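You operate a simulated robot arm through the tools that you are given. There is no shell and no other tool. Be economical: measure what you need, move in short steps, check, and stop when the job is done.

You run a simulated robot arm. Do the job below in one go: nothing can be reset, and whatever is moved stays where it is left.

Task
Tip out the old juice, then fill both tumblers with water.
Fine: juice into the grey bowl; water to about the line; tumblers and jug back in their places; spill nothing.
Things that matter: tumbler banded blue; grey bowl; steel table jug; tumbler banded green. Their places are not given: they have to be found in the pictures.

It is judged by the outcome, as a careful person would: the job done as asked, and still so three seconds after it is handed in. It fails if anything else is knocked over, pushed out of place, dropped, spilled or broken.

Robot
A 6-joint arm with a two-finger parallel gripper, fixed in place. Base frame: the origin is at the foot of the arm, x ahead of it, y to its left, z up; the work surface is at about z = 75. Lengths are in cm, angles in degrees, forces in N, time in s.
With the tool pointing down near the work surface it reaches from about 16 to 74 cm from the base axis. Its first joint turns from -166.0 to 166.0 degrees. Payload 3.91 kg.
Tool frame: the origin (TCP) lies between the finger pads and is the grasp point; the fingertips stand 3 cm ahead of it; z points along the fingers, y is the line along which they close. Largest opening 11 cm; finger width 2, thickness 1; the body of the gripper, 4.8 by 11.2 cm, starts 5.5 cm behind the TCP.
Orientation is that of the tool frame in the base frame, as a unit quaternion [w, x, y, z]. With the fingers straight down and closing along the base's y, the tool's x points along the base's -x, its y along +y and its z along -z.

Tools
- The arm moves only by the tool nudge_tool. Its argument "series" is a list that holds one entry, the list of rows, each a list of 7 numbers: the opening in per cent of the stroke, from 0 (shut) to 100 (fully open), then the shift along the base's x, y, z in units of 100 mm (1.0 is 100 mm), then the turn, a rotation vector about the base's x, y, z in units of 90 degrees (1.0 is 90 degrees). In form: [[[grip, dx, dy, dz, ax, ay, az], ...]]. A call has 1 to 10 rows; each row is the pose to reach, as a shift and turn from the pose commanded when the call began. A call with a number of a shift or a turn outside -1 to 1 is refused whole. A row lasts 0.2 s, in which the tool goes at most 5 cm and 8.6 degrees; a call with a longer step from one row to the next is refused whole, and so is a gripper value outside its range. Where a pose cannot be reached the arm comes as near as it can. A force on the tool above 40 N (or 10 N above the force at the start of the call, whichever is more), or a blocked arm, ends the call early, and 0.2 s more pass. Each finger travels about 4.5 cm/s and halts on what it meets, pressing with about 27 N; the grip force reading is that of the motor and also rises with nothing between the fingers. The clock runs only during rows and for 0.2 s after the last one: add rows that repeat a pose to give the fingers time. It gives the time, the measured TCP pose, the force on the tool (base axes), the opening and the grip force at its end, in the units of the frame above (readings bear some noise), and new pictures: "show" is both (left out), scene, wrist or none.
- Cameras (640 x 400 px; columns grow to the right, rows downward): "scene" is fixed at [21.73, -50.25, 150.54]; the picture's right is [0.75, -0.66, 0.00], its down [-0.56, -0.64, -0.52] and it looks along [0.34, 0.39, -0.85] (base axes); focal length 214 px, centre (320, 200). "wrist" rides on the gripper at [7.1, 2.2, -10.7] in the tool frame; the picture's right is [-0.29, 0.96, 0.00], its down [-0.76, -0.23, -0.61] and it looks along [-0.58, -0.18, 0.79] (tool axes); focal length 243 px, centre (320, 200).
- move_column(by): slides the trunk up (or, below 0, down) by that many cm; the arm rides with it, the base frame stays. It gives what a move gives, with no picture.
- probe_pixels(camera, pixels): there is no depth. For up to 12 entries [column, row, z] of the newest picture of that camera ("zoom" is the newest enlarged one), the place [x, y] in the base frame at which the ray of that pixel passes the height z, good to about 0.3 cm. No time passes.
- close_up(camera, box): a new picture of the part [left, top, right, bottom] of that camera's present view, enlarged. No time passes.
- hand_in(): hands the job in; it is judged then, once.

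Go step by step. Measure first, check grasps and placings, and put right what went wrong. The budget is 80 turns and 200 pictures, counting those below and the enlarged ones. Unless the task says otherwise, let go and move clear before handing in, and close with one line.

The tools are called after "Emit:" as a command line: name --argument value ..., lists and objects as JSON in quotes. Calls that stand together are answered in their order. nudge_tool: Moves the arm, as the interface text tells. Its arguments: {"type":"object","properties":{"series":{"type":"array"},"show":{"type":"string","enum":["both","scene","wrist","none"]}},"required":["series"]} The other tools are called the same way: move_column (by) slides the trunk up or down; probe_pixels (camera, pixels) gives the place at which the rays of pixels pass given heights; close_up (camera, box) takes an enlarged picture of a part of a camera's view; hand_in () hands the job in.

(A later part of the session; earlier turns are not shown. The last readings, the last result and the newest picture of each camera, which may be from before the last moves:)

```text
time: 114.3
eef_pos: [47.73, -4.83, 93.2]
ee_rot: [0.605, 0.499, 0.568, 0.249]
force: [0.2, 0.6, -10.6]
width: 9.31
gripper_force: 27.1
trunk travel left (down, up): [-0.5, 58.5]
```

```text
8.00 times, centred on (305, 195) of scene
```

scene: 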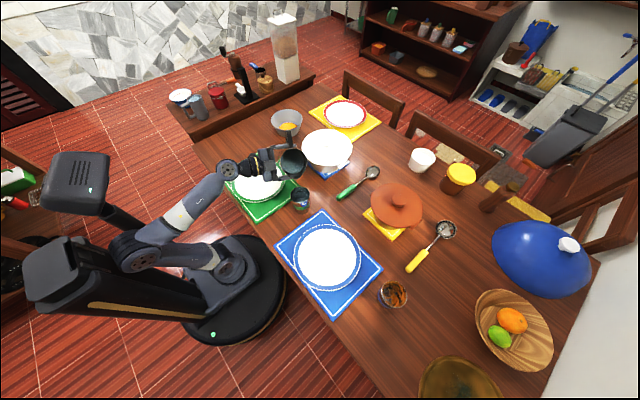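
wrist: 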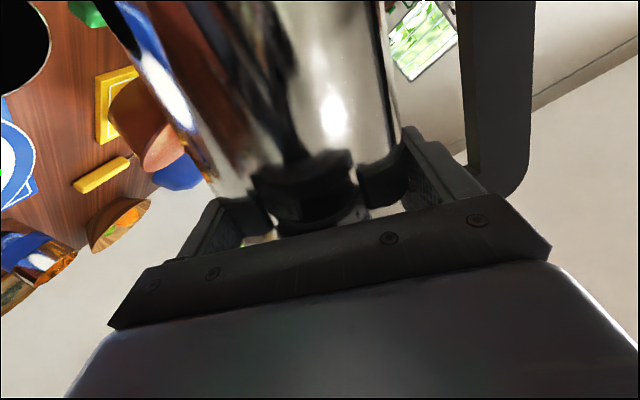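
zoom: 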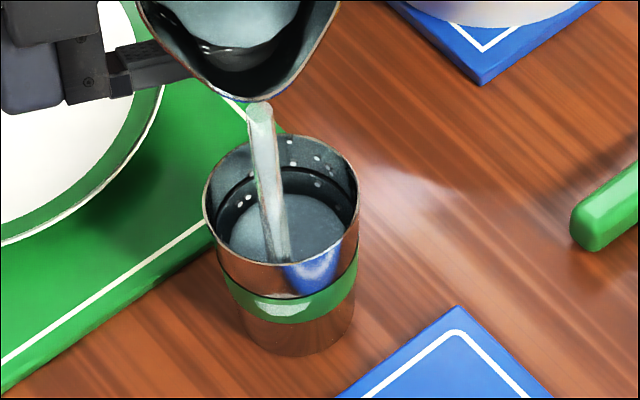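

Level is climbing (about 2.4 cm below the black line). Holding another ~0.6 s.

Emit:
nudge_tool --series '[[[0, 0, 0, 0, 0.005, -0.0023, 0], [0, 0, 0, 0, 0.01, -0.0047, 0]]]' --show "none"

Emit:
close_up --camera "scene" --box '[280, 170, 330, 220]'

```text
time: 114.9
eef_pos: [47.57, -4.96, 93.19]
ee_rot: [0.603, 0.504, 0.563, 0.256]
force: [1.4, 0.0, -9.5]
width: 9.32
gripper_force: 27.2
trunk travel left (down, up): [-0.5, 58.5]
```

```text
8.00 times, centred on (305, 195) of scene
```

zoom: 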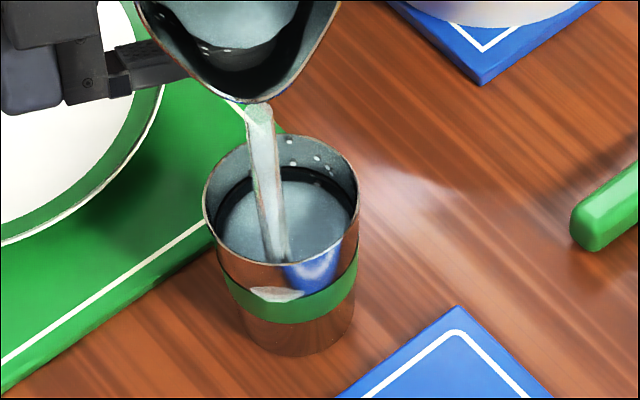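

Surface is nearly at the line (about 0.8 cm below). One more 0.2 s and then tilting back.

Emit:
nudge_tool --series '[[[0, 0, 0, 0, 0, 0, 0], [0, 0, 0, 0, -0.08, 0.037, 0], [0, 0, 0, 0, -0.16, 0.074, 0], [0, 0, 0, 0, -0.24, 0.112, 0]]]' --show "scene"

Emit:
close_up --camera "scene" --box '[280, 170, 330, 220]'

Emit:
close_up --camera "scene" --box '[290, 185, 310, 205]'

```text
time: 115.9
eef_pos: [47.52, -4.88, 93.17]
ee_rot: [0.635, 0.402, 0.652, 0.1]
force: [-0.1, 0.6, -9.5]
width: 9.33
gripper_force: 27.6
trunk travel left (down, up): [-0.5, 58.5]
```

scene: 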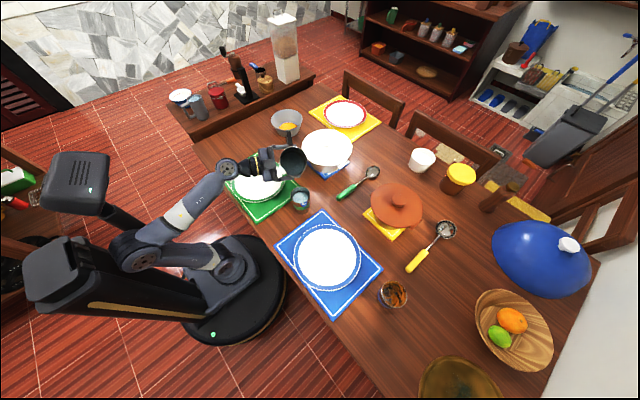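

```text
8.00 times, centred on (305, 195) of scene
```

zoom: 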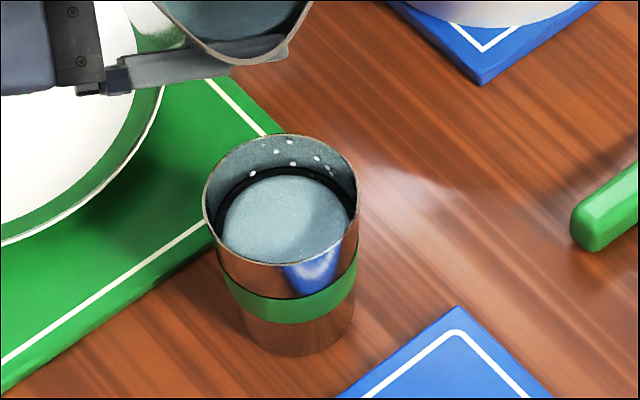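

```text
16.00 times, centred on (300, 195) of scene
```

zoom: 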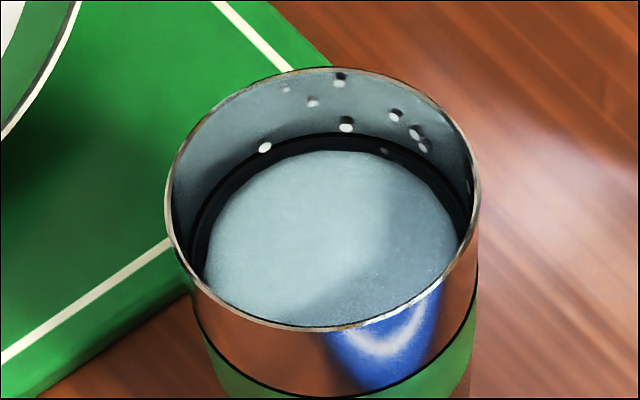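

Green tumbler is filled right at the black line and the table is dry. Raising, levelling the jug, and moving outward before carrying it toward the blue tumbler.

Emit:
nudge_tool --series '[[[0, 0, 0, 0.15, 0, 0, 0], [0, 0, 0, 0.35, 0, 0, 0], [0, 0, 0, 0.6, 0, 0, 0], [0, 0, 0, 0.8, 0, 0, 0], [0, 0.02, 0.02, 1.0, 0, 0, 0]]]' --show "none"

Emit:
nudge_tool --series '[[[0, 0.02, 0, 0.05, -0.06, 0.028, 0], [0, 0.05, 0, 0.1, -0.125, 0.058, 0], [0, 0.1, 0, 0.2, -0.19, 0.088, 0], [0, 0.2, -0.05, 0.3, -0.26, 0.121, 0], [0, 0.3, -0.1, 0.4, -0.33, 0.154, 0], [0, 0.4, -0.2, 0.5, -0.403, 0.188, 0], [0, 0.5, -0.3, 0.5, -0.403, 0.188, 0]]]' --show "both"

Emit:
close_up --camera "scene" --box '[230, 90, 370, 220]'

Emit:
probe_pixels --camera "scene" --pixels '[[397, 205, 82], [371, 203, 82], [423, 208, 82], [396, 191, 90], [447, 229, 76], [411, 268, 76], [512, 290, 80], [478, 305, 80]]'

```text
time: 117.1
eef_pos: [47.82, -4.69, 103.28]
ee_rot: [0.635, 0.402, 0.652, 0.101]
force: [0.4, -0.5, -9.2]
width: 9.33
gripper_force: 26.9
trunk travel left (down, up): [-0.5, 58.5]
```

```text
time: 118.7
eef_pos: [52.83, -7.7, 108.15]
ee_rot: [0.627, 0.194, 0.736, -0.165]
force: [-0.8, -0.3, -9.8]
width: 9.3
gripper_force: 27.1
trunk travel left (down, up): [-0.5, 58.5]
```

scene: 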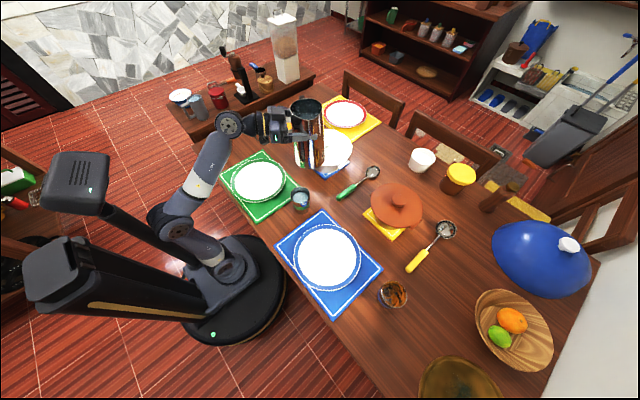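
wrist: 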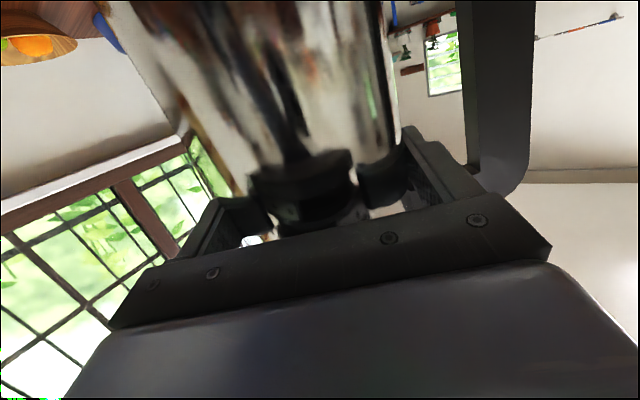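

```text
3.08 times, centred on (300, 155) of scene
```

zoom: 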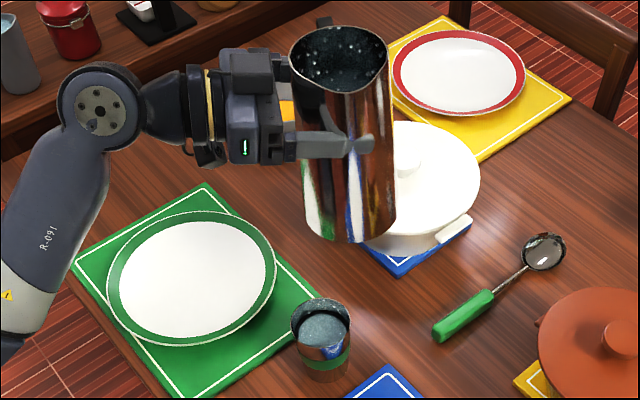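

```text
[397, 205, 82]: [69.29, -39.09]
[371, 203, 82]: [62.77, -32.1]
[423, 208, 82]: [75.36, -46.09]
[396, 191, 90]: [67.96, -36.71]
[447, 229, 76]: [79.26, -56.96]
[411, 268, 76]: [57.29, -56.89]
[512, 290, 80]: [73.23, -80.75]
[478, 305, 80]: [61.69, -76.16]
```

Jug is upright (heading -29.5°), green tumbler fine. The orange pot sits at (69,-39), so I'll pour the blue one with heading about -88°, jug on its +x side; carrying there with the trunk rising as the arm reaches out.

Emit:
nudge_tool --series '[[[0, 0, -0.1, 0, 0, 0, -0.01], [0, 0, -0.3, 0, 0, 0, -0.035], [0, 0, -0.5, 0, 0, 0, -0.065], [0, 0, -0.75, 0, 0, 0, -0.1], [0, 0, -0.98, 0, 0, 0, -0.13]]]' --show "none"

Emit:
nudge_tool --series '[[[0, 0, -0.2, 0, 0, 0, -0.026], [0, 0, -0.4, 0, 0, 0, -0.052], [0, 0, -0.6, 0, 0, 0, -0.078], [0, 0, -0.8, 0, 0, 0, -0.104], [0, 0, -0.98, 0, 0, 0, -0.13]]]' --show "none"

Emit:
move_column --by 12

Emit:
nudge_tool --series '[[[0, 0, -0.2, -0.2, 0, 0, -0.026], [0, 0, -0.4, -0.4, 0, 0, -0.052], [0, 0, -0.6, -0.6, 0, 0, -0.078], [0, 0, -0.8, -0.8, 0, 0, -0.104], [0, 0, -0.98, -1.0, 0, 0, -0.13]]]' --show "none"

Emit:
move_column --by 10

Emit:
nudge_tool --series '[[[0, 0, -0.2, -0.2, 0, 0, -0.026], [0, 0, -0.4, -0.4, 0, 0, -0.052], [0, 0, -0.6, -0.6, 0, 0, -0.078], [0, 0, -0.8, -0.8, 0, 0, -0.104], [0, 0, -0.98, -1.0, 0, 0, -0.13]]]' --show "both"

```text
time: 119.9
eef_pos: [53.0, -17.53, 108.14]
ee_rot: [0.607, 0.27, 0.712, -0.228]
force: [0.2, 0.5, -9.1]
width: 9.32
gripper_force: 26.8
trunk travel left (down, up): [-0.5, 58.5]
```

```text
time: 121.1
eef_pos: [52.88, -27.4, 108.21]
ee_rot: [0.58, 0.342, 0.68, -0.29]
force: [-0.1, 0.6, -9.4]
width: 9.28
gripper_force: 27.4
trunk travel left (down, up): [-0.5, 58.5]
```

```text
time: 122.6
eef_pos: [52.83, -27.37, 120.32]
ee_rot: [0.58, 0.341, 0.681, -0.289]
force: [0.7, 0.3, -9.3]
width: 9.27
gripper_force: 26.9
trunk travel left (down, up): [-12.5, 46.5]
```

```text
time: 123.8
eef_pos: [52.82, -37.1, 110.21]
ee_rot: [0.548, 0.409, 0.643, -0.347]
force: [-0.4, -0.3, -9.4]
width: 9.34
gripper_force: 27.0
trunk travel left (down, up): [-12.5, 46.5]
```

```text
time: 125.2
eef_pos: [52.88, -37.08, 120.17]
ee_rot: [0.548, 0.408, 0.643, -0.346]
force: [0.8, 0.9, -9.6]
width: 9.31
gripper_force: 27.4
trunk travel left (down, up): [-22.5, 36.5]
```

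```text
time: 126.3
eef_pos: [52.79, -46.89, 110.07]
ee_rot: [0.51, 0.471, 0.598, -0.4]
force: [0.5, 0.2, -9.2]
width: 9.27
gripper_force: 26.9
trunk travel left (down, up): [-22.5, 36.5]
```

scene: 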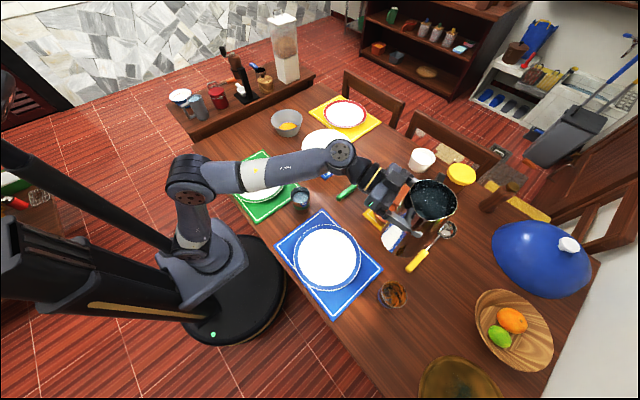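
wrist: 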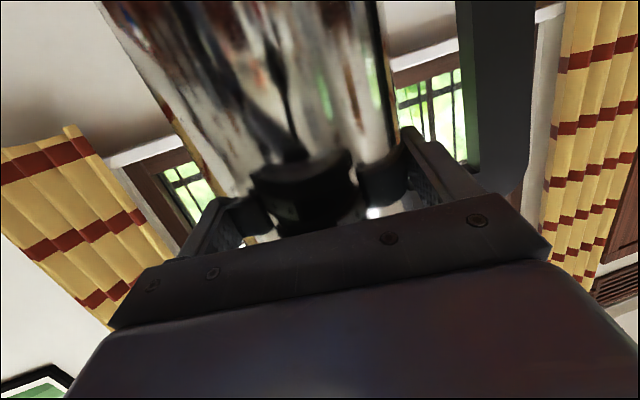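

On track. Last leg to beside the blue tumbler, heading -88°, then tilting to 45° up high.

Emit:
nudge_tool --series '[[[0, 0, -0.2, 0, 0, 0, -0.026], [0, -0.01, -0.4, 0, 0, 0, -0.052], [0, -0.02, -0.6, 0, 0, 0, -0.078], [0, -0.04, -0.78, 0, 0, 0, -0.104], [0, -0.05, -0.91, 0, 0, 0, -0.13]]]' --show "none"

Emit:
nudge_tool --series '[[[0, 0, 0, 0, 0.01, -0.0827, 0], [0, 0, 0, 0, 0.02, -0.1654, 0], [0, 0, 0, 0, 0.03, -0.248, 0], [0, 0, 0, 0, 0.04, -0.331, 0], [0, 0, 0, 0, 0.05, -0.4135, 0], [0, 0, 0, 0, 0.06, -0.4965, 0]]]' --show "both"

Emit:
close_up --camera "scene" --box '[340, 190, 500, 320]'

```text
time: 127.5
eef_pos: [52.33, -56.32, 109.99]
ee_rot: [0.466, 0.53, 0.547, -0.45]
force: [-0.4, 0.3, -9.9]
width: 9.28
gripper_force: 27.1
trunk travel left (down, up): [-22.5, 36.5]
```

```text
time: 128.9
eef_pos: [52.26, -55.98, 110.18]
ee_rot: [0.614, 0.682, 0.348, -0.19]
force: [-0.4, 0.0, -9.5]
width: 9.31
gripper_force: 26.8
trunk travel left (down, up): [-22.5, 36.5]
```

scene: 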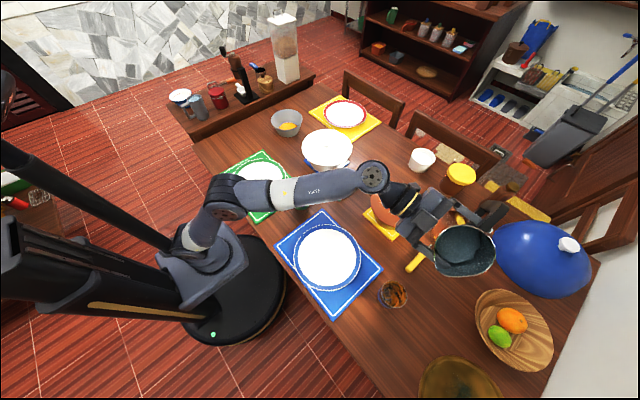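
wrist: 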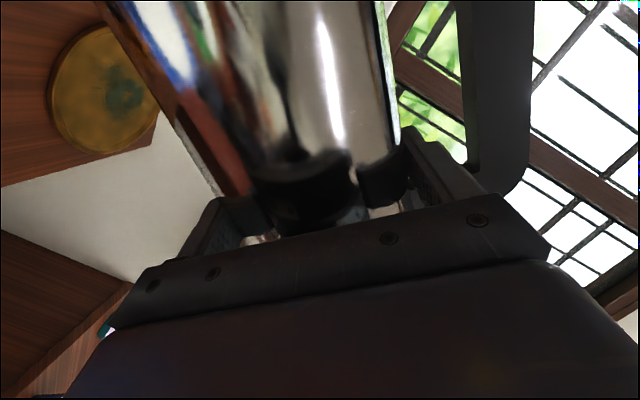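

```text
3.08 times, centred on (420, 255) of scene
```

zoom: 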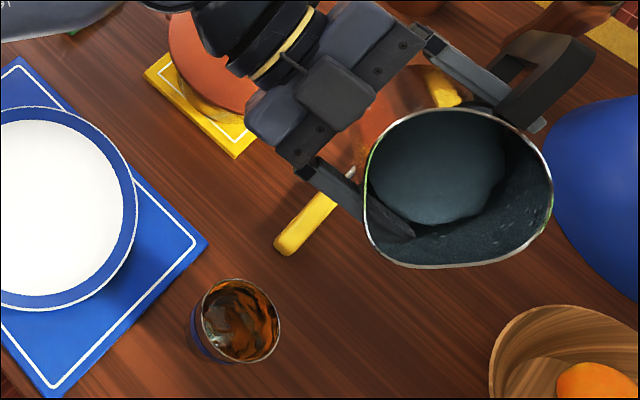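

Spout (opposite the handle) points lower-left toward the tumbler at zoom (237,320). Tilting to 53° and lowering to z≈93.5.

Emit:
nudge_tool --series '[[[0, 0, 0, 0, 0.0055, -0.044, 0], [0, 0, 0, 0, 0.011, -0.088, 0], [0, 0, 0, 0, 0.011, -0.088, 0]]]' --show "none"

Emit:
move_column --by -16.5

Emit:
nudge_tool --series '[[[0, 0, 0, 0, 0, 0, 0]]]' --show "scene"

Emit:
close_up --camera "scene" --box '[360, 230, 460, 320]'

```text
time: 129.8
eef_pos: [52.42, -56.16, 110.07]
ee_rot: [0.631, 0.7, 0.306, -0.139]
force: [0.3, -0.2, -9.1]
width: 9.31
gripper_force: 26.6
trunk travel left (down, up): [-22.5, 36.5]
```

```text
time: 131.6
eef_pos: [52.24, -56.05, 93.7]
ee_rot: [0.631, 0.699, 0.307, -0.139]
force: [-0.3, 0.3, -9.4]
width: 9.3
gripper_force: 27.0
trunk travel left (down, up): [-6.0, 53.0]
```

```text
time: 132.0
eef_pos: [52.35, -56.13, 93.64]
ee_rot: [0.631, 0.699, 0.306, -0.14]
force: [-0.4, -0.1, -9.5]
width: 9.27
gripper_force: 27.1
trunk travel left (down, up): [-6.0, 53.0]
```

scene: 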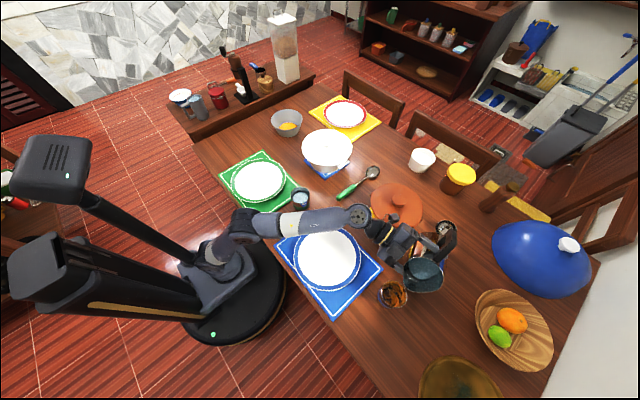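

```text
4.44 times, centred on (410, 275) of scene
```

zoom: 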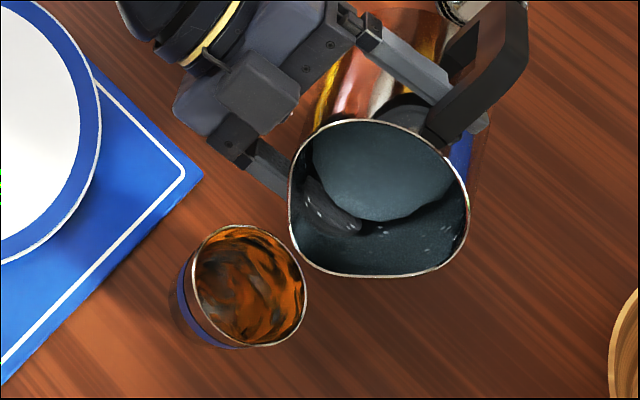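

Spout corner is at zoom (308,264). Probing lip versus tumbler rim.

Emit:
probe_pixels --camera "scene" --pixels '[[407.3, 289.4, 91.5], [407.3, 289.4, 92.5], [394, 294.2, 84], [404.5, 283, 91.5]]'

Emit:
close_up --camera "scene" --box '[385, 255, 450, 300]'

```text
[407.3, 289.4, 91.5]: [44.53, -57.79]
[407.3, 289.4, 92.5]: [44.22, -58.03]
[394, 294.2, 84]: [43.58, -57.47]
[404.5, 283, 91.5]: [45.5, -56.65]
```

```text
8.89 times, centred on (418, 278) of scene
```

zoom: 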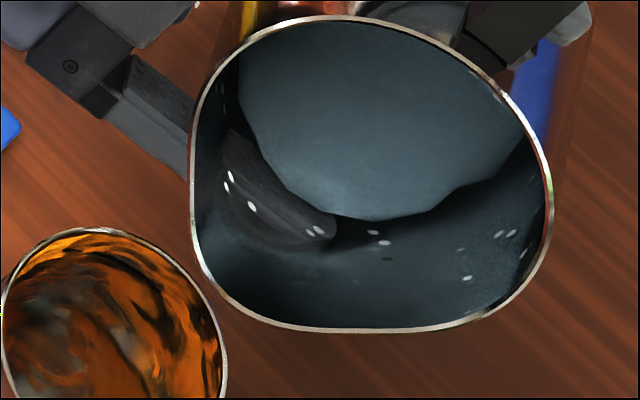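

Lip ≈ (44.7,-57.7), tumbler centre ≈ (43.8,-57.4); I want the lip ~2 cm short. Shifting (+0.9,+0.5) and tilting to 60°.

Emit:
nudge_tool --series '[[[0, 0.05, 0.03, 0, 0, 0, 0], [0, 0.09, 0.05, 0, 0, 0, 0], [0, 0.09, 0.05, 0, 0.0032, -0.0257, 0], [0, 0.09, 0.05, 0, 0.0063, -0.0514, 0], [0, 0.09, 0.05, 0, 0.0094, -0.077, 0], [0, 0.09, 0.05, 0, 0.0094, -0.077, 0]]]' --show "none"

Emit:
close_up --camera "scene" --box '[365, 255, 445, 315]'

```text
time: 133.4
eef_pos: [53.26, -55.63, 93.61]
ee_rot: [0.643, 0.711, 0.269, -0.095]
force: [0.6, 0.1, -9.7]
width: 9.31
gripper_force: 26.9
trunk travel left (down, up): [-6.0, 53.0]
```

```text
6.67 times, centred on (405, 285) of scene
```

zoom: 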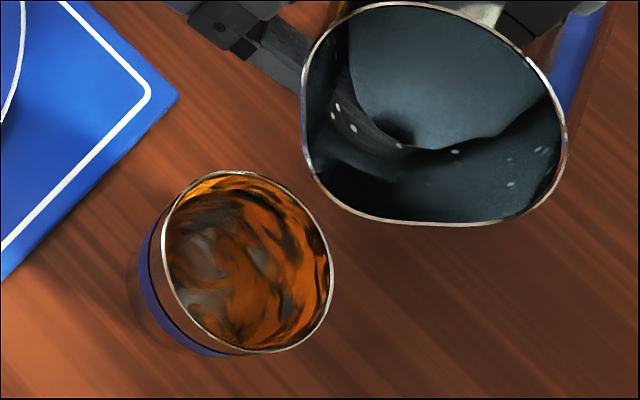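

Lip is now ~1.9 cm short of centre, no flow yet. Continuing in small steps.

Emit:
nudge_tool --series '[[[0, 0, 0, 0, 0.0018, -0.0147, 0], [0, 0, 0, 0, 0.0036, -0.0294, 0], [0, 0, 0, 0, 0.0054, -0.044, 0]]]' --show "none"

Emit:
close_up --camera "scene" --box '[365, 255, 445, 315]'

```text
time: 134.2
eef_pos: [53.27, -55.6, 93.53]
ee_rot: [0.649, 0.716, 0.247, -0.069]
force: [0.2, -1.0, -9.7]
width: 9.31
gripper_force: 27.1
trunk travel left (down, up): [-6.0, 53.0]
```

```text
6.67 times, centred on (405, 285) of scene
```

zoom: 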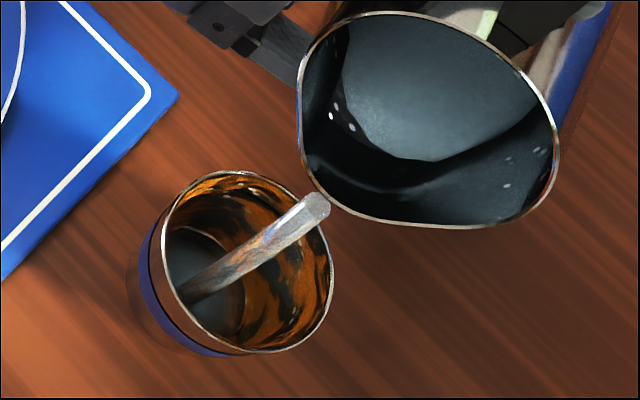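

Flow started and lands inside. Backing off 0.4 cm for margin and tilting 1° more while watching the level.

Emit:
nudge_tool --series '[[[0, 0.04, 0.01, 0, 0.0007, -0.0055, 0], [0, 0.04, 0.01, 0, 0.0014, -0.011, 0], [0, 0.04, 0.01, 0, 0.0014, -0.011, 0]]]' --show "none"

Emit:
close_up --camera "scene" --box '[365, 255, 445, 315]'

```text
time: 135.0
eef_pos: [53.55, -55.43, 93.66]
ee_rot: [0.65, 0.717, 0.242, -0.062]
force: [-1.4, -0.4, -9.1]
width: 9.3
gripper_force: 27.2
trunk travel left (down, up): [-6.0, 53.0]
```

```text
6.67 times, centred on (405, 285) of scene
```

zoom: 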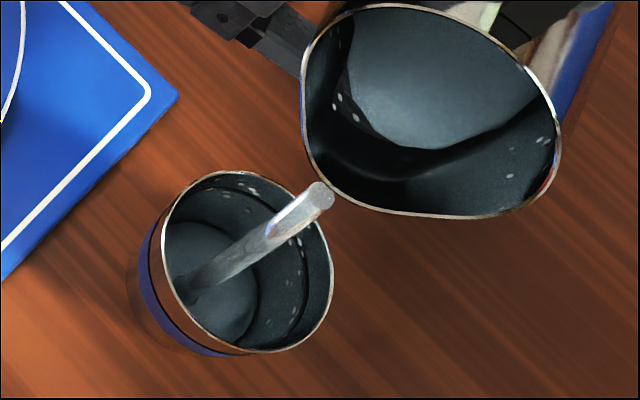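

Filling cleanly. Another 0.8 s with 1.5° more tilt.

Emit:
nudge_tool --series '[[[0, 0, 0, 0, 0.0007, -0.0055, 0], [0, 0, 0, 0, 0.0014, -0.011, 0], [0, 0, 0, 0, 0.002, -0.0165, 0]]]' --show "none"

Emit:
close_up --camera "scene" --box '[365, 255, 445, 315]'

```text
time: 135.8
eef_pos: [53.73, -55.5, 93.65]
ee_rot: [0.652, 0.72, 0.232, -0.053]
force: [-0.1, 0.8, -9.3]
width: 9.29
gripper_force: 26.8
trunk travel left (down, up): [-6.0, 53.0]
```

```text
6.67 times, centred on (405, 285) of scene
```

zoom: 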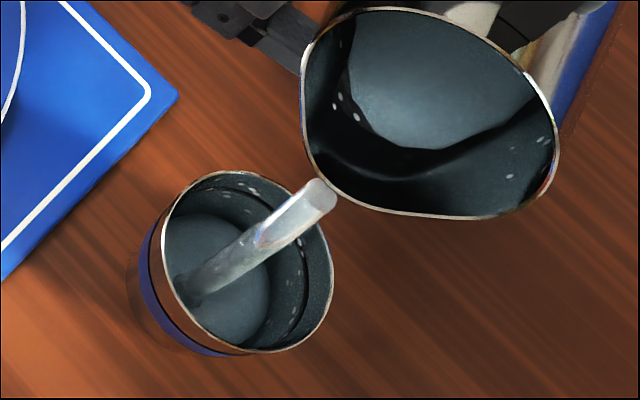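

Level rising (surface's right edge from 255 to 270; line near 300). Continuing.

Emit:
nudge_tool --series '[[[0, 0, 0, 0, 0.0007, -0.0055, 0], [0, 0, 0, 0, 0.0014, -0.011, 0], [0, 0, 0, 0, 0.002, -0.0165, 0]]]' --show "none"

Emit:
close_up --camera "scene" --box '[365, 255, 445, 315]'

```text
time: 136.6
eef_pos: [53.73, -55.4, 93.74]
ee_rot: [0.654, 0.722, 0.224, -0.042]
force: [-0.6, 0.4, -7.6]
width: 9.3
gripper_force: 27.1
trunk travel left (down, up): [-6.0, 53.0]
```

```text
6.67 times, centred on (405, 285) of scene
```

zoom: 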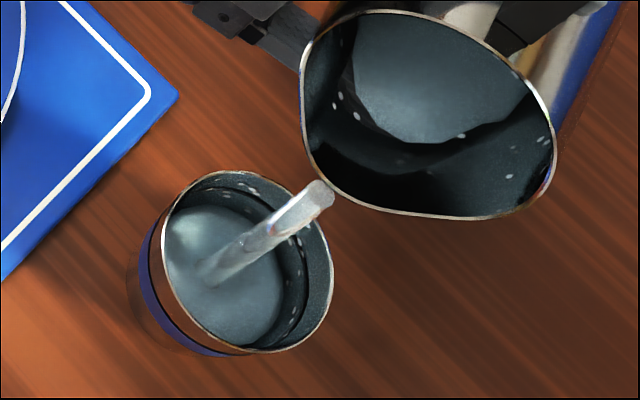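

Right edge at ~283; about 1 cm to go. Another 0.6 s.

Emit:
nudge_tool --series '[[[0, 0, 0, 0, 0.0007, -0.0055, 0], [0, 0, 0, 0, 0.001, -0.0083, 0]]]' --show "none"

Emit:
close_up --camera "scene" --box '[375, 270, 415, 315]'

```text
time: 137.2
eef_pos: [53.67, -55.52, 93.66]
ee_rot: [0.655, 0.721, 0.221, -0.038]
force: [0.2, -0.8, -9.0]
width: 9.3
gripper_force: 26.8
trunk travel left (down, up): [-6.0, 53.0]
```

```text
8.89 times, centred on (395, 292) of scene
```

zoom: 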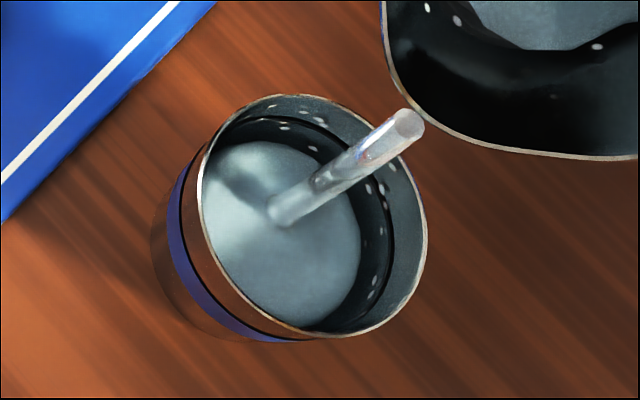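

Surface is still ~30 px below the line ring (390 vs 360), flow has slowed; tilting 3° more.

Emit:
nudge_tool --series '[[[0, 0, 0, 0, 0.0014, -0.011, 0], [0, 0, 0, 0, 0.0028, -0.022, 0], [0, 0, 0, 0, 0.004, -0.033, 0]]]' --show "none"

Emit:
close_up --camera "scene" --box '[375, 270, 415, 315]'

```text
time: 138.0
eef_pos: [53.64, -55.53, 93.62]
ee_rot: [0.659, 0.724, 0.204, -0.019]
force: [-0.5, -0.9, -8.4]
width: 9.31
gripper_force: 26.9
trunk travel left (down, up): [-6.0, 53.0]
```

```text
8.89 times, centred on (395, 292) of scene
```

zoom: 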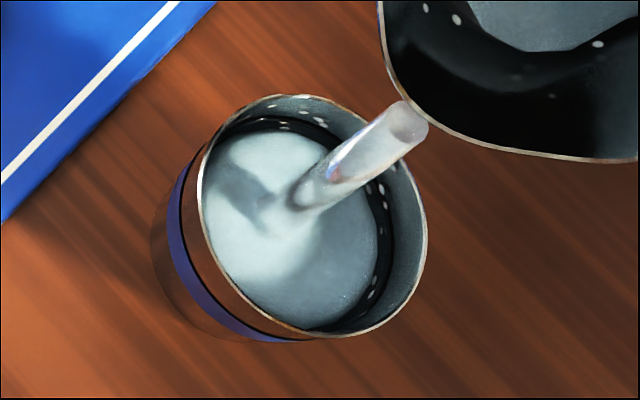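

Surface edge ~378, line ~388: tilting back now; the tail of the flow should bring it to the line.

Emit:
nudge_tool --series '[[[0, 0, 0, 0, -0.006, 0.05, 0], [0, 0, 0, 0, -0.016, 0.13, 0], [0, 0, 0, 0, -0.026, 0.22, 0], [0, 0, 0, 0, -0.036, 0.3, 0]]]' --show "scene"

Emit:
close_up --camera "scene" --box '[375, 270, 415, 315]'

```text
time: 139.0
eef_pos: [53.67, -55.47, 93.59]
ee_rot: [0.613, 0.681, 0.352, -0.192]
force: [-0.6, 0.1, -6.8]
width: 9.29
gripper_force: 26.8
trunk travel left (down, up): [-6.0, 53.0]
```

scene: 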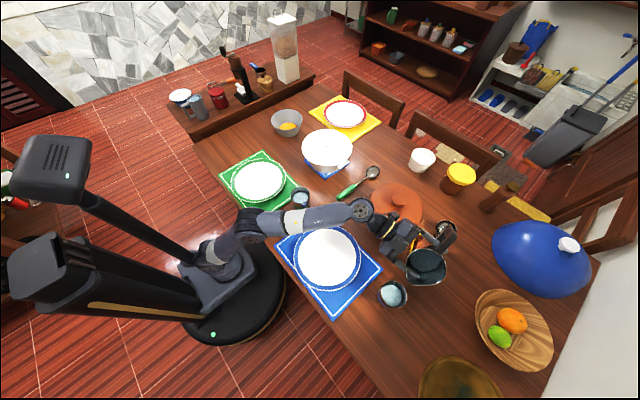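

```text
8.89 times, centred on (395, 292) of scene
```

zoom: 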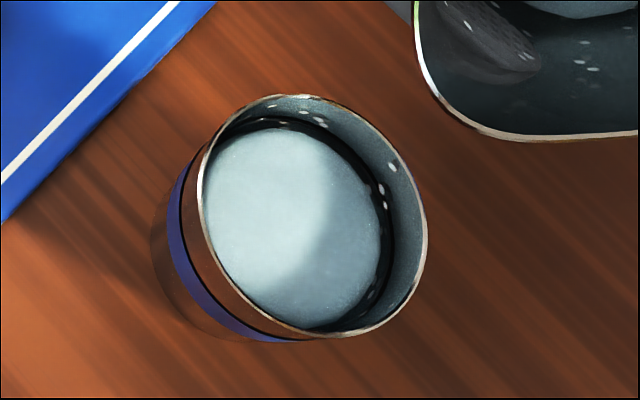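

Blue tumbler is at its line too, nothing spilled. Raising with the trunk, levelling the jug, and retracing the path.

Emit:
move_column --by 16.5

Emit:
nudge_tool --series '[[[0, 0, 0, 0, -0.01, 0.082, 0], [0, 0, 0, 0, -0.02, 0.164, 0], [0, 0, 0, 0, -0.03, 0.246, 0], [0, 0, 0, 0, -0.04, 0.328, 0], [0, 0, 0, 0, -0.05, 0.41, 0], [0, 0, 0, 0, -0.06, 0.491, 0]]]' --show "scene"

Emit:
close_up --camera "scene" --box '[340, 190, 500, 320]'

```text
time: 140.9
eef_pos: [53.71, -55.56, 110.07]
ee_rot: [0.612, 0.682, 0.35, -0.194]
force: [-1.0, -0.5, -8.1]
width: 9.28
gripper_force: 26.8
trunk travel left (down, up): [-22.5, 36.5]
```

```text
time: 142.3
eef_pos: [53.75, -55.41, 110.27]
ee_rot: [0.466, 0.529, 0.547, -0.451]
force: [0.4, -0.7, -7.0]
width: 9.3
gripper_force: 26.7
trunk travel left (down, up): [-22.5, 36.5]
```

scene: 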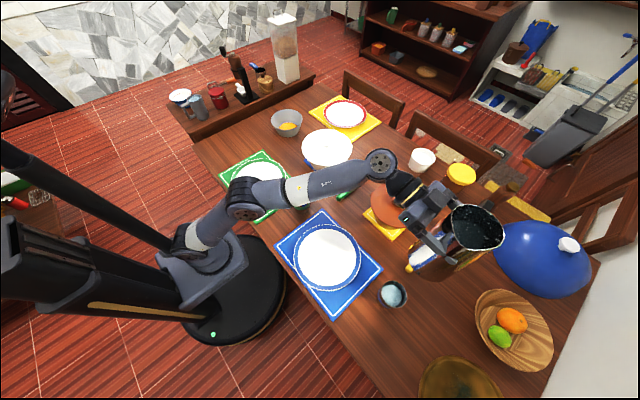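

```text
3.08 times, centred on (420, 255) of scene
```

zoom: 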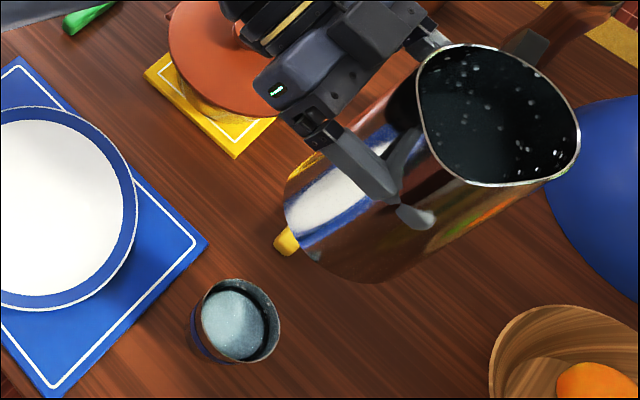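

Jug upright again, blue tumbler at the line, table dry. Retracing the carry.

Emit:
nudge_tool --series '[[[0, 0, 0.2, 0, 0, 0, 0.026], [0, 0, 0.4, 0, 0, 0, 0.052], [0, 0, 0.6, 0, 0, 0, 0.078], [0, 0, 0.78, 0, 0, 0, 0.104], [0, 0, 0.91, 0, 0, 0, 0.13]]]' --show "none"

Emit:
nudge_tool --series '[[[0, 0, 0.2, 0.2, 0, 0, 0.026], [0, 0, 0.4, 0.4, 0, 0, 0.052], [0, 0, 0.6, 0.6, 0, 0, 0.078], [0, 0, 0.8, 0.8, 0, 0, 0.104], [0, 0, 0.98, 1.0, 0, 0, 0.13]]]' --show "none"

Emit:
move_column --by -10

Emit:
nudge_tool --series '[[[0, 0, 0.2, 0.2, 0, 0, 0.026], [0, 0, 0.4, 0.4, 0, 0, 0.052], [0, 0, 0.6, 0.6, 0, 0, 0.078], [0, 0, 0.8, 0.8, 0, 0, 0.104], [0, 0, 0.98, 1.0, 0, 0, 0.13]]]' --show "none"

Emit:
move_column --by -12

Emit:
nudge_tool --series '[[[0, 0, 0.2, 0, 0, 0, 0.026], [0, 0, 0.4, 0, 0, 0, 0.052], [0, 0, 0.6, 0, 0, 0, 0.078], [0, 0, 0.8, 0, 0, 0, 0.104], [0, 0, 0.98, 0, 0, 0, 0.13]]]' --show "none"

Emit:
nudge_tool --series '[[[0, 0, 0.2, 0, 0, 0, 0.026], [0, 0, 0.4, 0, 0, 0, 0.052], [0, 0, 0.6, 0, 0, 0, 0.078], [0, 0, 0.8, 0, 0, 0, 0.104], [0, 0, 0.98, 0, 0, 0, 0.13]]]' --show "none"

Emit:
nudge_tool --series '[[[0, 0, 0.2, 0, 0, 0, 0.026], [0, 0, 0.4, 0, 0, 0, 0.052], [0, 0, 0.6, 0, 0, 0, 0.078], [0, 0, 0.8, 0, 0, 0, 0.104], [0, 0, 0.98, 0, 0, 0, 0.13]]]' --show "none"

Emit:
nudge_tool --series '[[[0, -0.03, 0.2, 0, 0, 0, 0.026], [0, -0.06, 0.4, 0, 0, 0, 0.052], [0, -0.09, 0.6, 0, 0, 0, 0.078], [0, -0.12, 0.8, 0, 0, 0, 0.104], [0, -0.14, 0.98, 0, 0, 0, 0.13]]]' --show "scene"

```text
time: 143.5
eef_pos: [53.6, -46.28, 110.15]
ee_rot: [0.51, 0.471, 0.598, -0.4]
force: [-0.6, -0.4, -7.4]
width: 9.3
gripper_force: 26.6
trunk travel left (down, up): [-22.5, 36.5]
```

```text
time: 144.7
eef_pos: [53.63, -36.58, 120.13]
ee_rot: [0.548, 0.408, 0.643, -0.346]
force: [-0.9, 0.3, -7.5]
width: 9.29
gripper_force: 27.0
trunk travel left (down, up): [-22.5, 36.5]
```

```text
time: 146.0
eef_pos: [53.74, -36.63, 110.12]
ee_rot: [0.548, 0.409, 0.642, -0.347]
force: [0.6, -0.8, -8.3]
width: 9.28
gripper_force: 26.7
trunk travel left (down, up): [-12.5, 46.5]
```

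```text
time: 147.2
eef_pos: [53.6, -26.87, 119.96]
ee_rot: [0.58, 0.34, 0.682, -0.289]
force: [0.3, -0.1, -7.3]
width: 9.28
gripper_force: 26.6
trunk travel left (down, up): [-12.5, 46.5]
```

```text
time: 148.7
eef_pos: [53.56, -26.84, 108.03]
ee_rot: [0.581, 0.341, 0.68, -0.29]
force: [-0.3, -0.2, -7.7]
width: 9.31
gripper_force: 26.8
trunk travel left (down, up): [-0.5, 58.5]
```

```text
time: 149.9
eef_pos: [53.45, -16.92, 108.16]
ee_rot: [0.608, 0.269, 0.712, -0.228]
force: [0.3, -1.0, -7.5]
width: 9.29
gripper_force: 27.2
trunk travel left (down, up): [-0.5, 58.5]
```

```text
time: 151.1
eef_pos: [53.62, -7.21, 108.03]
ee_rot: [0.627, 0.196, 0.736, -0.166]
force: [0.6, -0.8, -8.2]
width: 9.26
gripper_force: 26.9
trunk travel left (down, up): [-0.5, 58.5]
```

```text
time: 152.3
eef_pos: [53.53, 2.59, 108.09]
ee_rot: [0.641, 0.119, 0.751, -0.1]
force: [0.6, -0.5, -7.4]
width: 9.33
gripper_force: 27.3
trunk travel left (down, up): [-0.5, 58.5]
```

```text
time: 153.5
eef_pos: [52.16, 12.51, 107.96]
ee_rot: [0.647, 0.043, 0.761, -0.035]
force: [0.8, -0.2, -8.3]
width: 9.3
gripper_force: 27.3
trunk travel left (down, up): [-0.5, 58.5]
```

scene: 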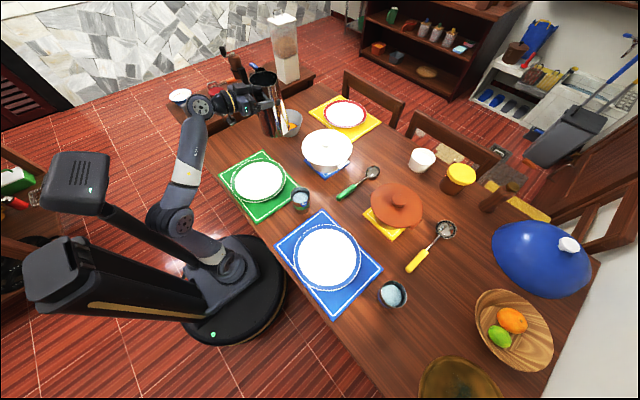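

Heading -6°, all as planned. Moving the jug over its original spot.

Emit:
nudge_tool --series '[[[0, -0.06, 0.2, 0, 0, 0, 0.01], [0, -0.12, 0.4, 0, 0, 0, 0.02], [0, -0.18, 0.6, 0, 0, 0, 0.03], [0, -0.24, 0.8, 0, 0, 0, 0.035], [0, -0.3, 0.98, 0, 0, 0, 0.04]]]' --show "none"

Emit:
nudge_tool --series '[[[0, -0.1, 0.17, 0, 0, 0, 0.01], [0, -0.2, 0.34, 0, 0, 0, 0.02], [0, -0.3, 0.51, 0, 0, 0, 0.028], [0, -0.4, 0.68, 0, 0, 0, 0.028], [0, -0.5, 0.85, 0, 0, 0, 0.028]]]' --show "none"

Emit:
nudge_tool --series '[[[0, -0.11, 0.11, -0.05, 0, 0, 0], [0, -0.22, 0.22, -0.15, 0, 0, 0], [0, -0.33, 0.33, -0.3, 0, 0, 0], [0, -0.44, 0.43, -0.5, 0, 0, 0], [0, -0.555, 0.53, -0.7, 0, 0, 0], [0, -0.555, 0.53, -0.8, 0, 0, 0]]]' --show "both"

Emit:
close_up --camera "scene" --box '[170, 80, 250, 160]'

```text
time: 154.7
eef_pos: [49.28, 22.14, 108.03]
ee_rot: [0.648, 0.019, 0.761, -0.014]
force: [-0.4, 0.1, -8.3]
width: 9.3
gripper_force: 27.4
trunk travel left (down, up): [-0.5, 58.5]
```

```text
time: 155.9
eef_pos: [44.16, 30.61, 108.03]
ee_rot: [0.648, 0.001, 0.761, 0.001]
force: [0.4, 0.6, -7.7]
width: 9.29
gripper_force: 26.6
trunk travel left (down, up): [-0.5, 58.5]
```

```text
time: 157.3
eef_pos: [38.59, 35.92, 99.91]
ee_rot: [0.649, 0.001, 0.761, 0.001]
force: [0.3, 0.3, -7.3]
width: 9.26
gripper_force: 26.6
trunk travel left (down, up): [-0.5, 58.5]
```

scene: 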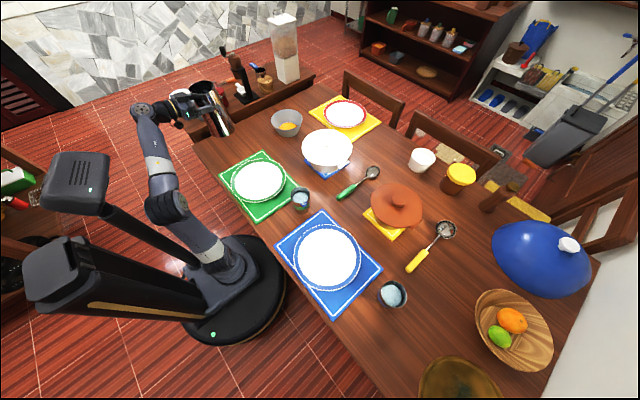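
wrist: 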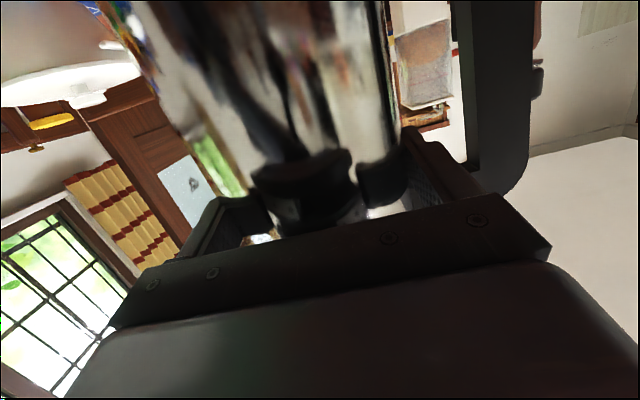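

```text
5.00 times, centred on (210, 120) of scene
```

zoom: 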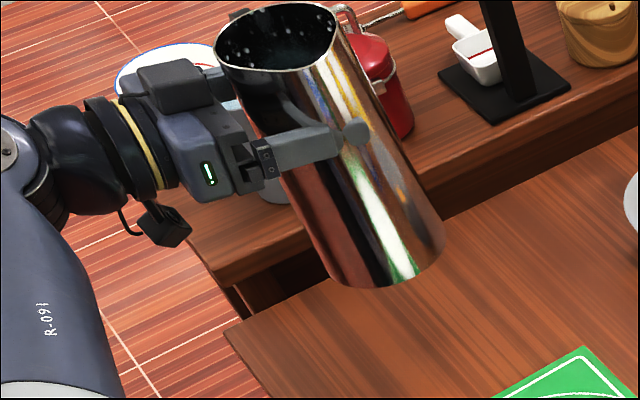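

About 10 cm to go. Lowering 8.5 cm then comparing with the original picture (base bottom at zoom ~(415,378), rim left at (285,185)).

Emit:
nudge_tool --series '[[[0, 0, 0, -0.2, 0, 0, 0], [0, 0, 0, -0.4, 0, 0, 0], [0, 0, 0, -0.6, 0, 0, 0], [0, 0, 0, -0.75, 0, 0, 0], [0, 0, 0, -0.85, 0, 0, 0], [0, 0, 0, -0.85, 0, 0, 0]]]' --show "scene"

Emit:
close_up --camera "scene" --box '[170, 80, 250, 160]'

```text
time: 158.7
eef_pos: [38.55, 35.96, 91.53]
ee_rot: [0.649, 0.003, 0.761, -0.001]
force: [-0.9, 0.5, -7.0]
width: 9.29
gripper_force: 26.6
trunk travel left (down, up): [-0.5, 58.5]
```

scene: 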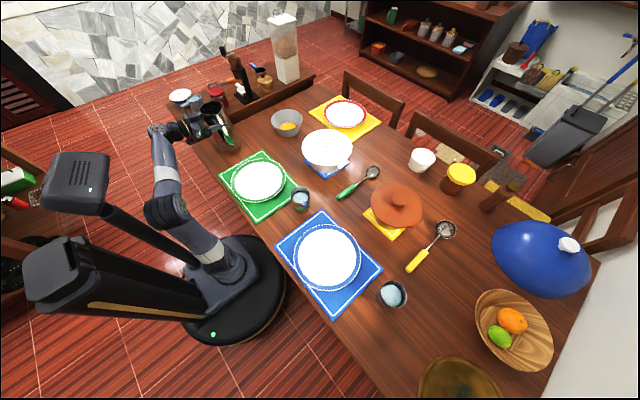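

```text
5.00 times, centred on (210, 120) of scene
5 turns are left
```

zoom: 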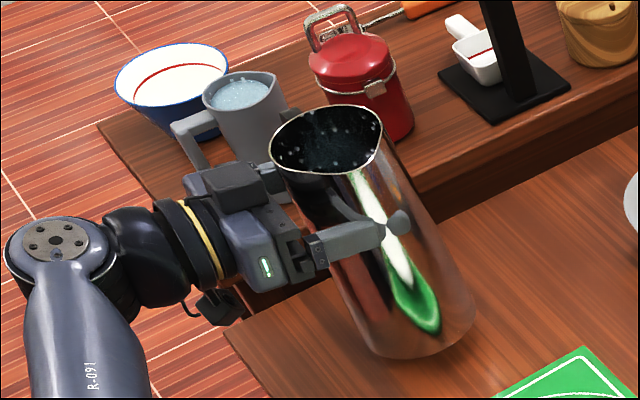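

Five turns left, so I'll be brisk. The jug is about 2 cm above the table: lowering in fine steps with force readouts.

Emit:
nudge_tool --series '[[[0, 0, 0, -0.05, 0, 0, 0], [0, 0, 0, -0.1, 0, 0, 0], [0, 0, 0, -0.14, 0, 0, 0], [0, 0, 0, -0.17, 0, 0, 0]]]' --show "none"

Emit:
nudge_tool --series '[[[0, 0, 0, -0.01, 0, 0, 0], [0, 0, 0, -0.02, 0, 0, 0]]]' --show "none"

Emit:
nudge_tool --series '[[[0, 0, 0, -0.01, 0, 0, 0], [0, 0, 0, -0.02, 0, 0, 0]]]' --show "scene"

Emit:
close_up --camera "scene" --box '[170, 80, 250, 160]'

```text
time: 159.7
eef_pos: [38.72, 35.99, 89.81]
ee_rot: [0.649, 0.002, 0.761, 0.0]
force: [-0.2, -0.4, -7.6]
width: 9.27
gripper_force: 26.9
trunk travel left (down, up): [-0.5, 58.5]
```

```text
time: 160.3
eef_pos: [38.59, 35.96, 89.61]
ee_rot: [0.648, 0.002, 0.762, 0.0]
force: [0.0, 0.2, -7.6]
width: 9.28
gripper_force: 27.2
trunk travel left (down, up): [-0.5, 58.5]
```

```text
time: 160.9
eef_pos: [38.58, 36.09, 89.46]
ee_rot: [0.649, 0.002, 0.761, 0.0]
force: [0.6, 0.2, -8.1]
width: 9.27
gripper_force: 26.6
trunk travel left (down, up): [-0.5, 58.5]
```

scene: 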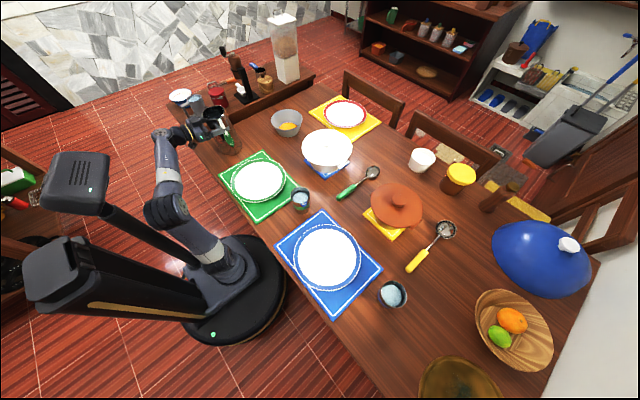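

```text
5.00 times, centred on (210, 120) of scene
4 turns are left
```

zoom: 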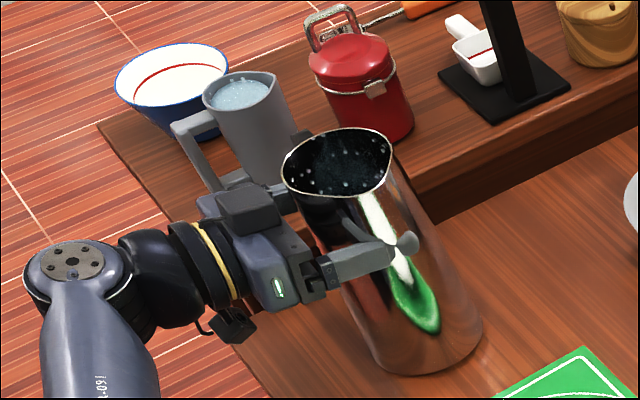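

Position matches the original well; about 0.5–1 cm left. Lowering further in fine steps, then opening.

Emit:
nudge_tool --series '[[[0, 0, 0, -0.015, 0, 0, 0], [0, 0, 0, -0.03, 0, 0, 0], [0, 0, 0, -0.03, 0, 0, 0]]]' --show "none"

Emit:
nudge_tool --series '[[[0, 0, 0, -0.015, 0, 0, 0], [0, 0, 0, -0.03, 0, 0, 0], [0, 0, 0, -0.03, 0, 0, 0]]]' --show "none"

Emit:
nudge_tool --series '[[[0, 0, 0, -0.015, 0, 0, 0], [0, 0, 0, -0.025, 0, 0, 0], [0, 0, 0, -0.025, 0, 0, 0]]]' --show "scene"

Emit:
close_up --camera "scene" --box '[170, 80, 250, 160]'

```text
time: 161.7
eef_pos: [38.51, 36.06, 89.13]
ee_rot: [0.648, 0.002, 0.761, 0.0]
force: [0.1, 0.0, -7.0]
width: 9.27
gripper_force: 26.9
trunk travel left (down, up): [-0.5, 58.5]
```

```text
time: 162.5
eef_pos: [38.65, 35.95, 89.05]
ee_rot: [0.649, 0.003, 0.761, 0.001]
force: [0.7, 1.6, 3.0]
width: 9.28
gripper_force: 27.1
trunk travel left (down, up): [-0.5, 58.5]
```

```text
time: 163.3
eef_pos: [38.58, 35.85, 88.89]
ee_rot: [0.65, 0.004, 0.76, 0.0]
force: [2.2, -8.0, 19.9]
width: 9.27
gripper_force: 26.8
trunk travel left (down, up): [-0.5, 58.5]
```

scene: 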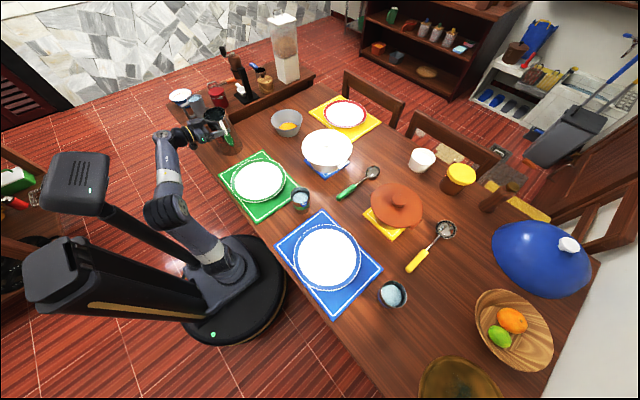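

```text
5.00 times, centred on (210, 120) of scene
3 turns are left
```

zoom: 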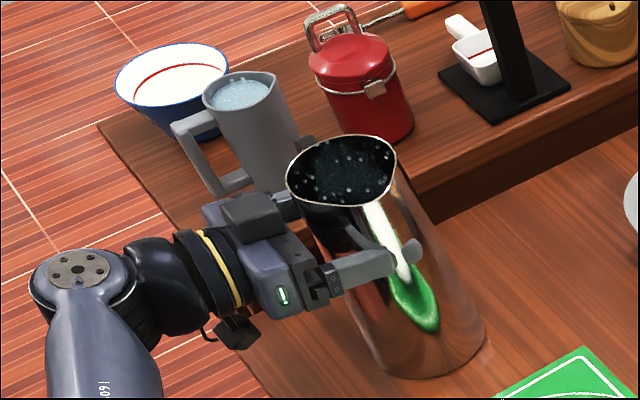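

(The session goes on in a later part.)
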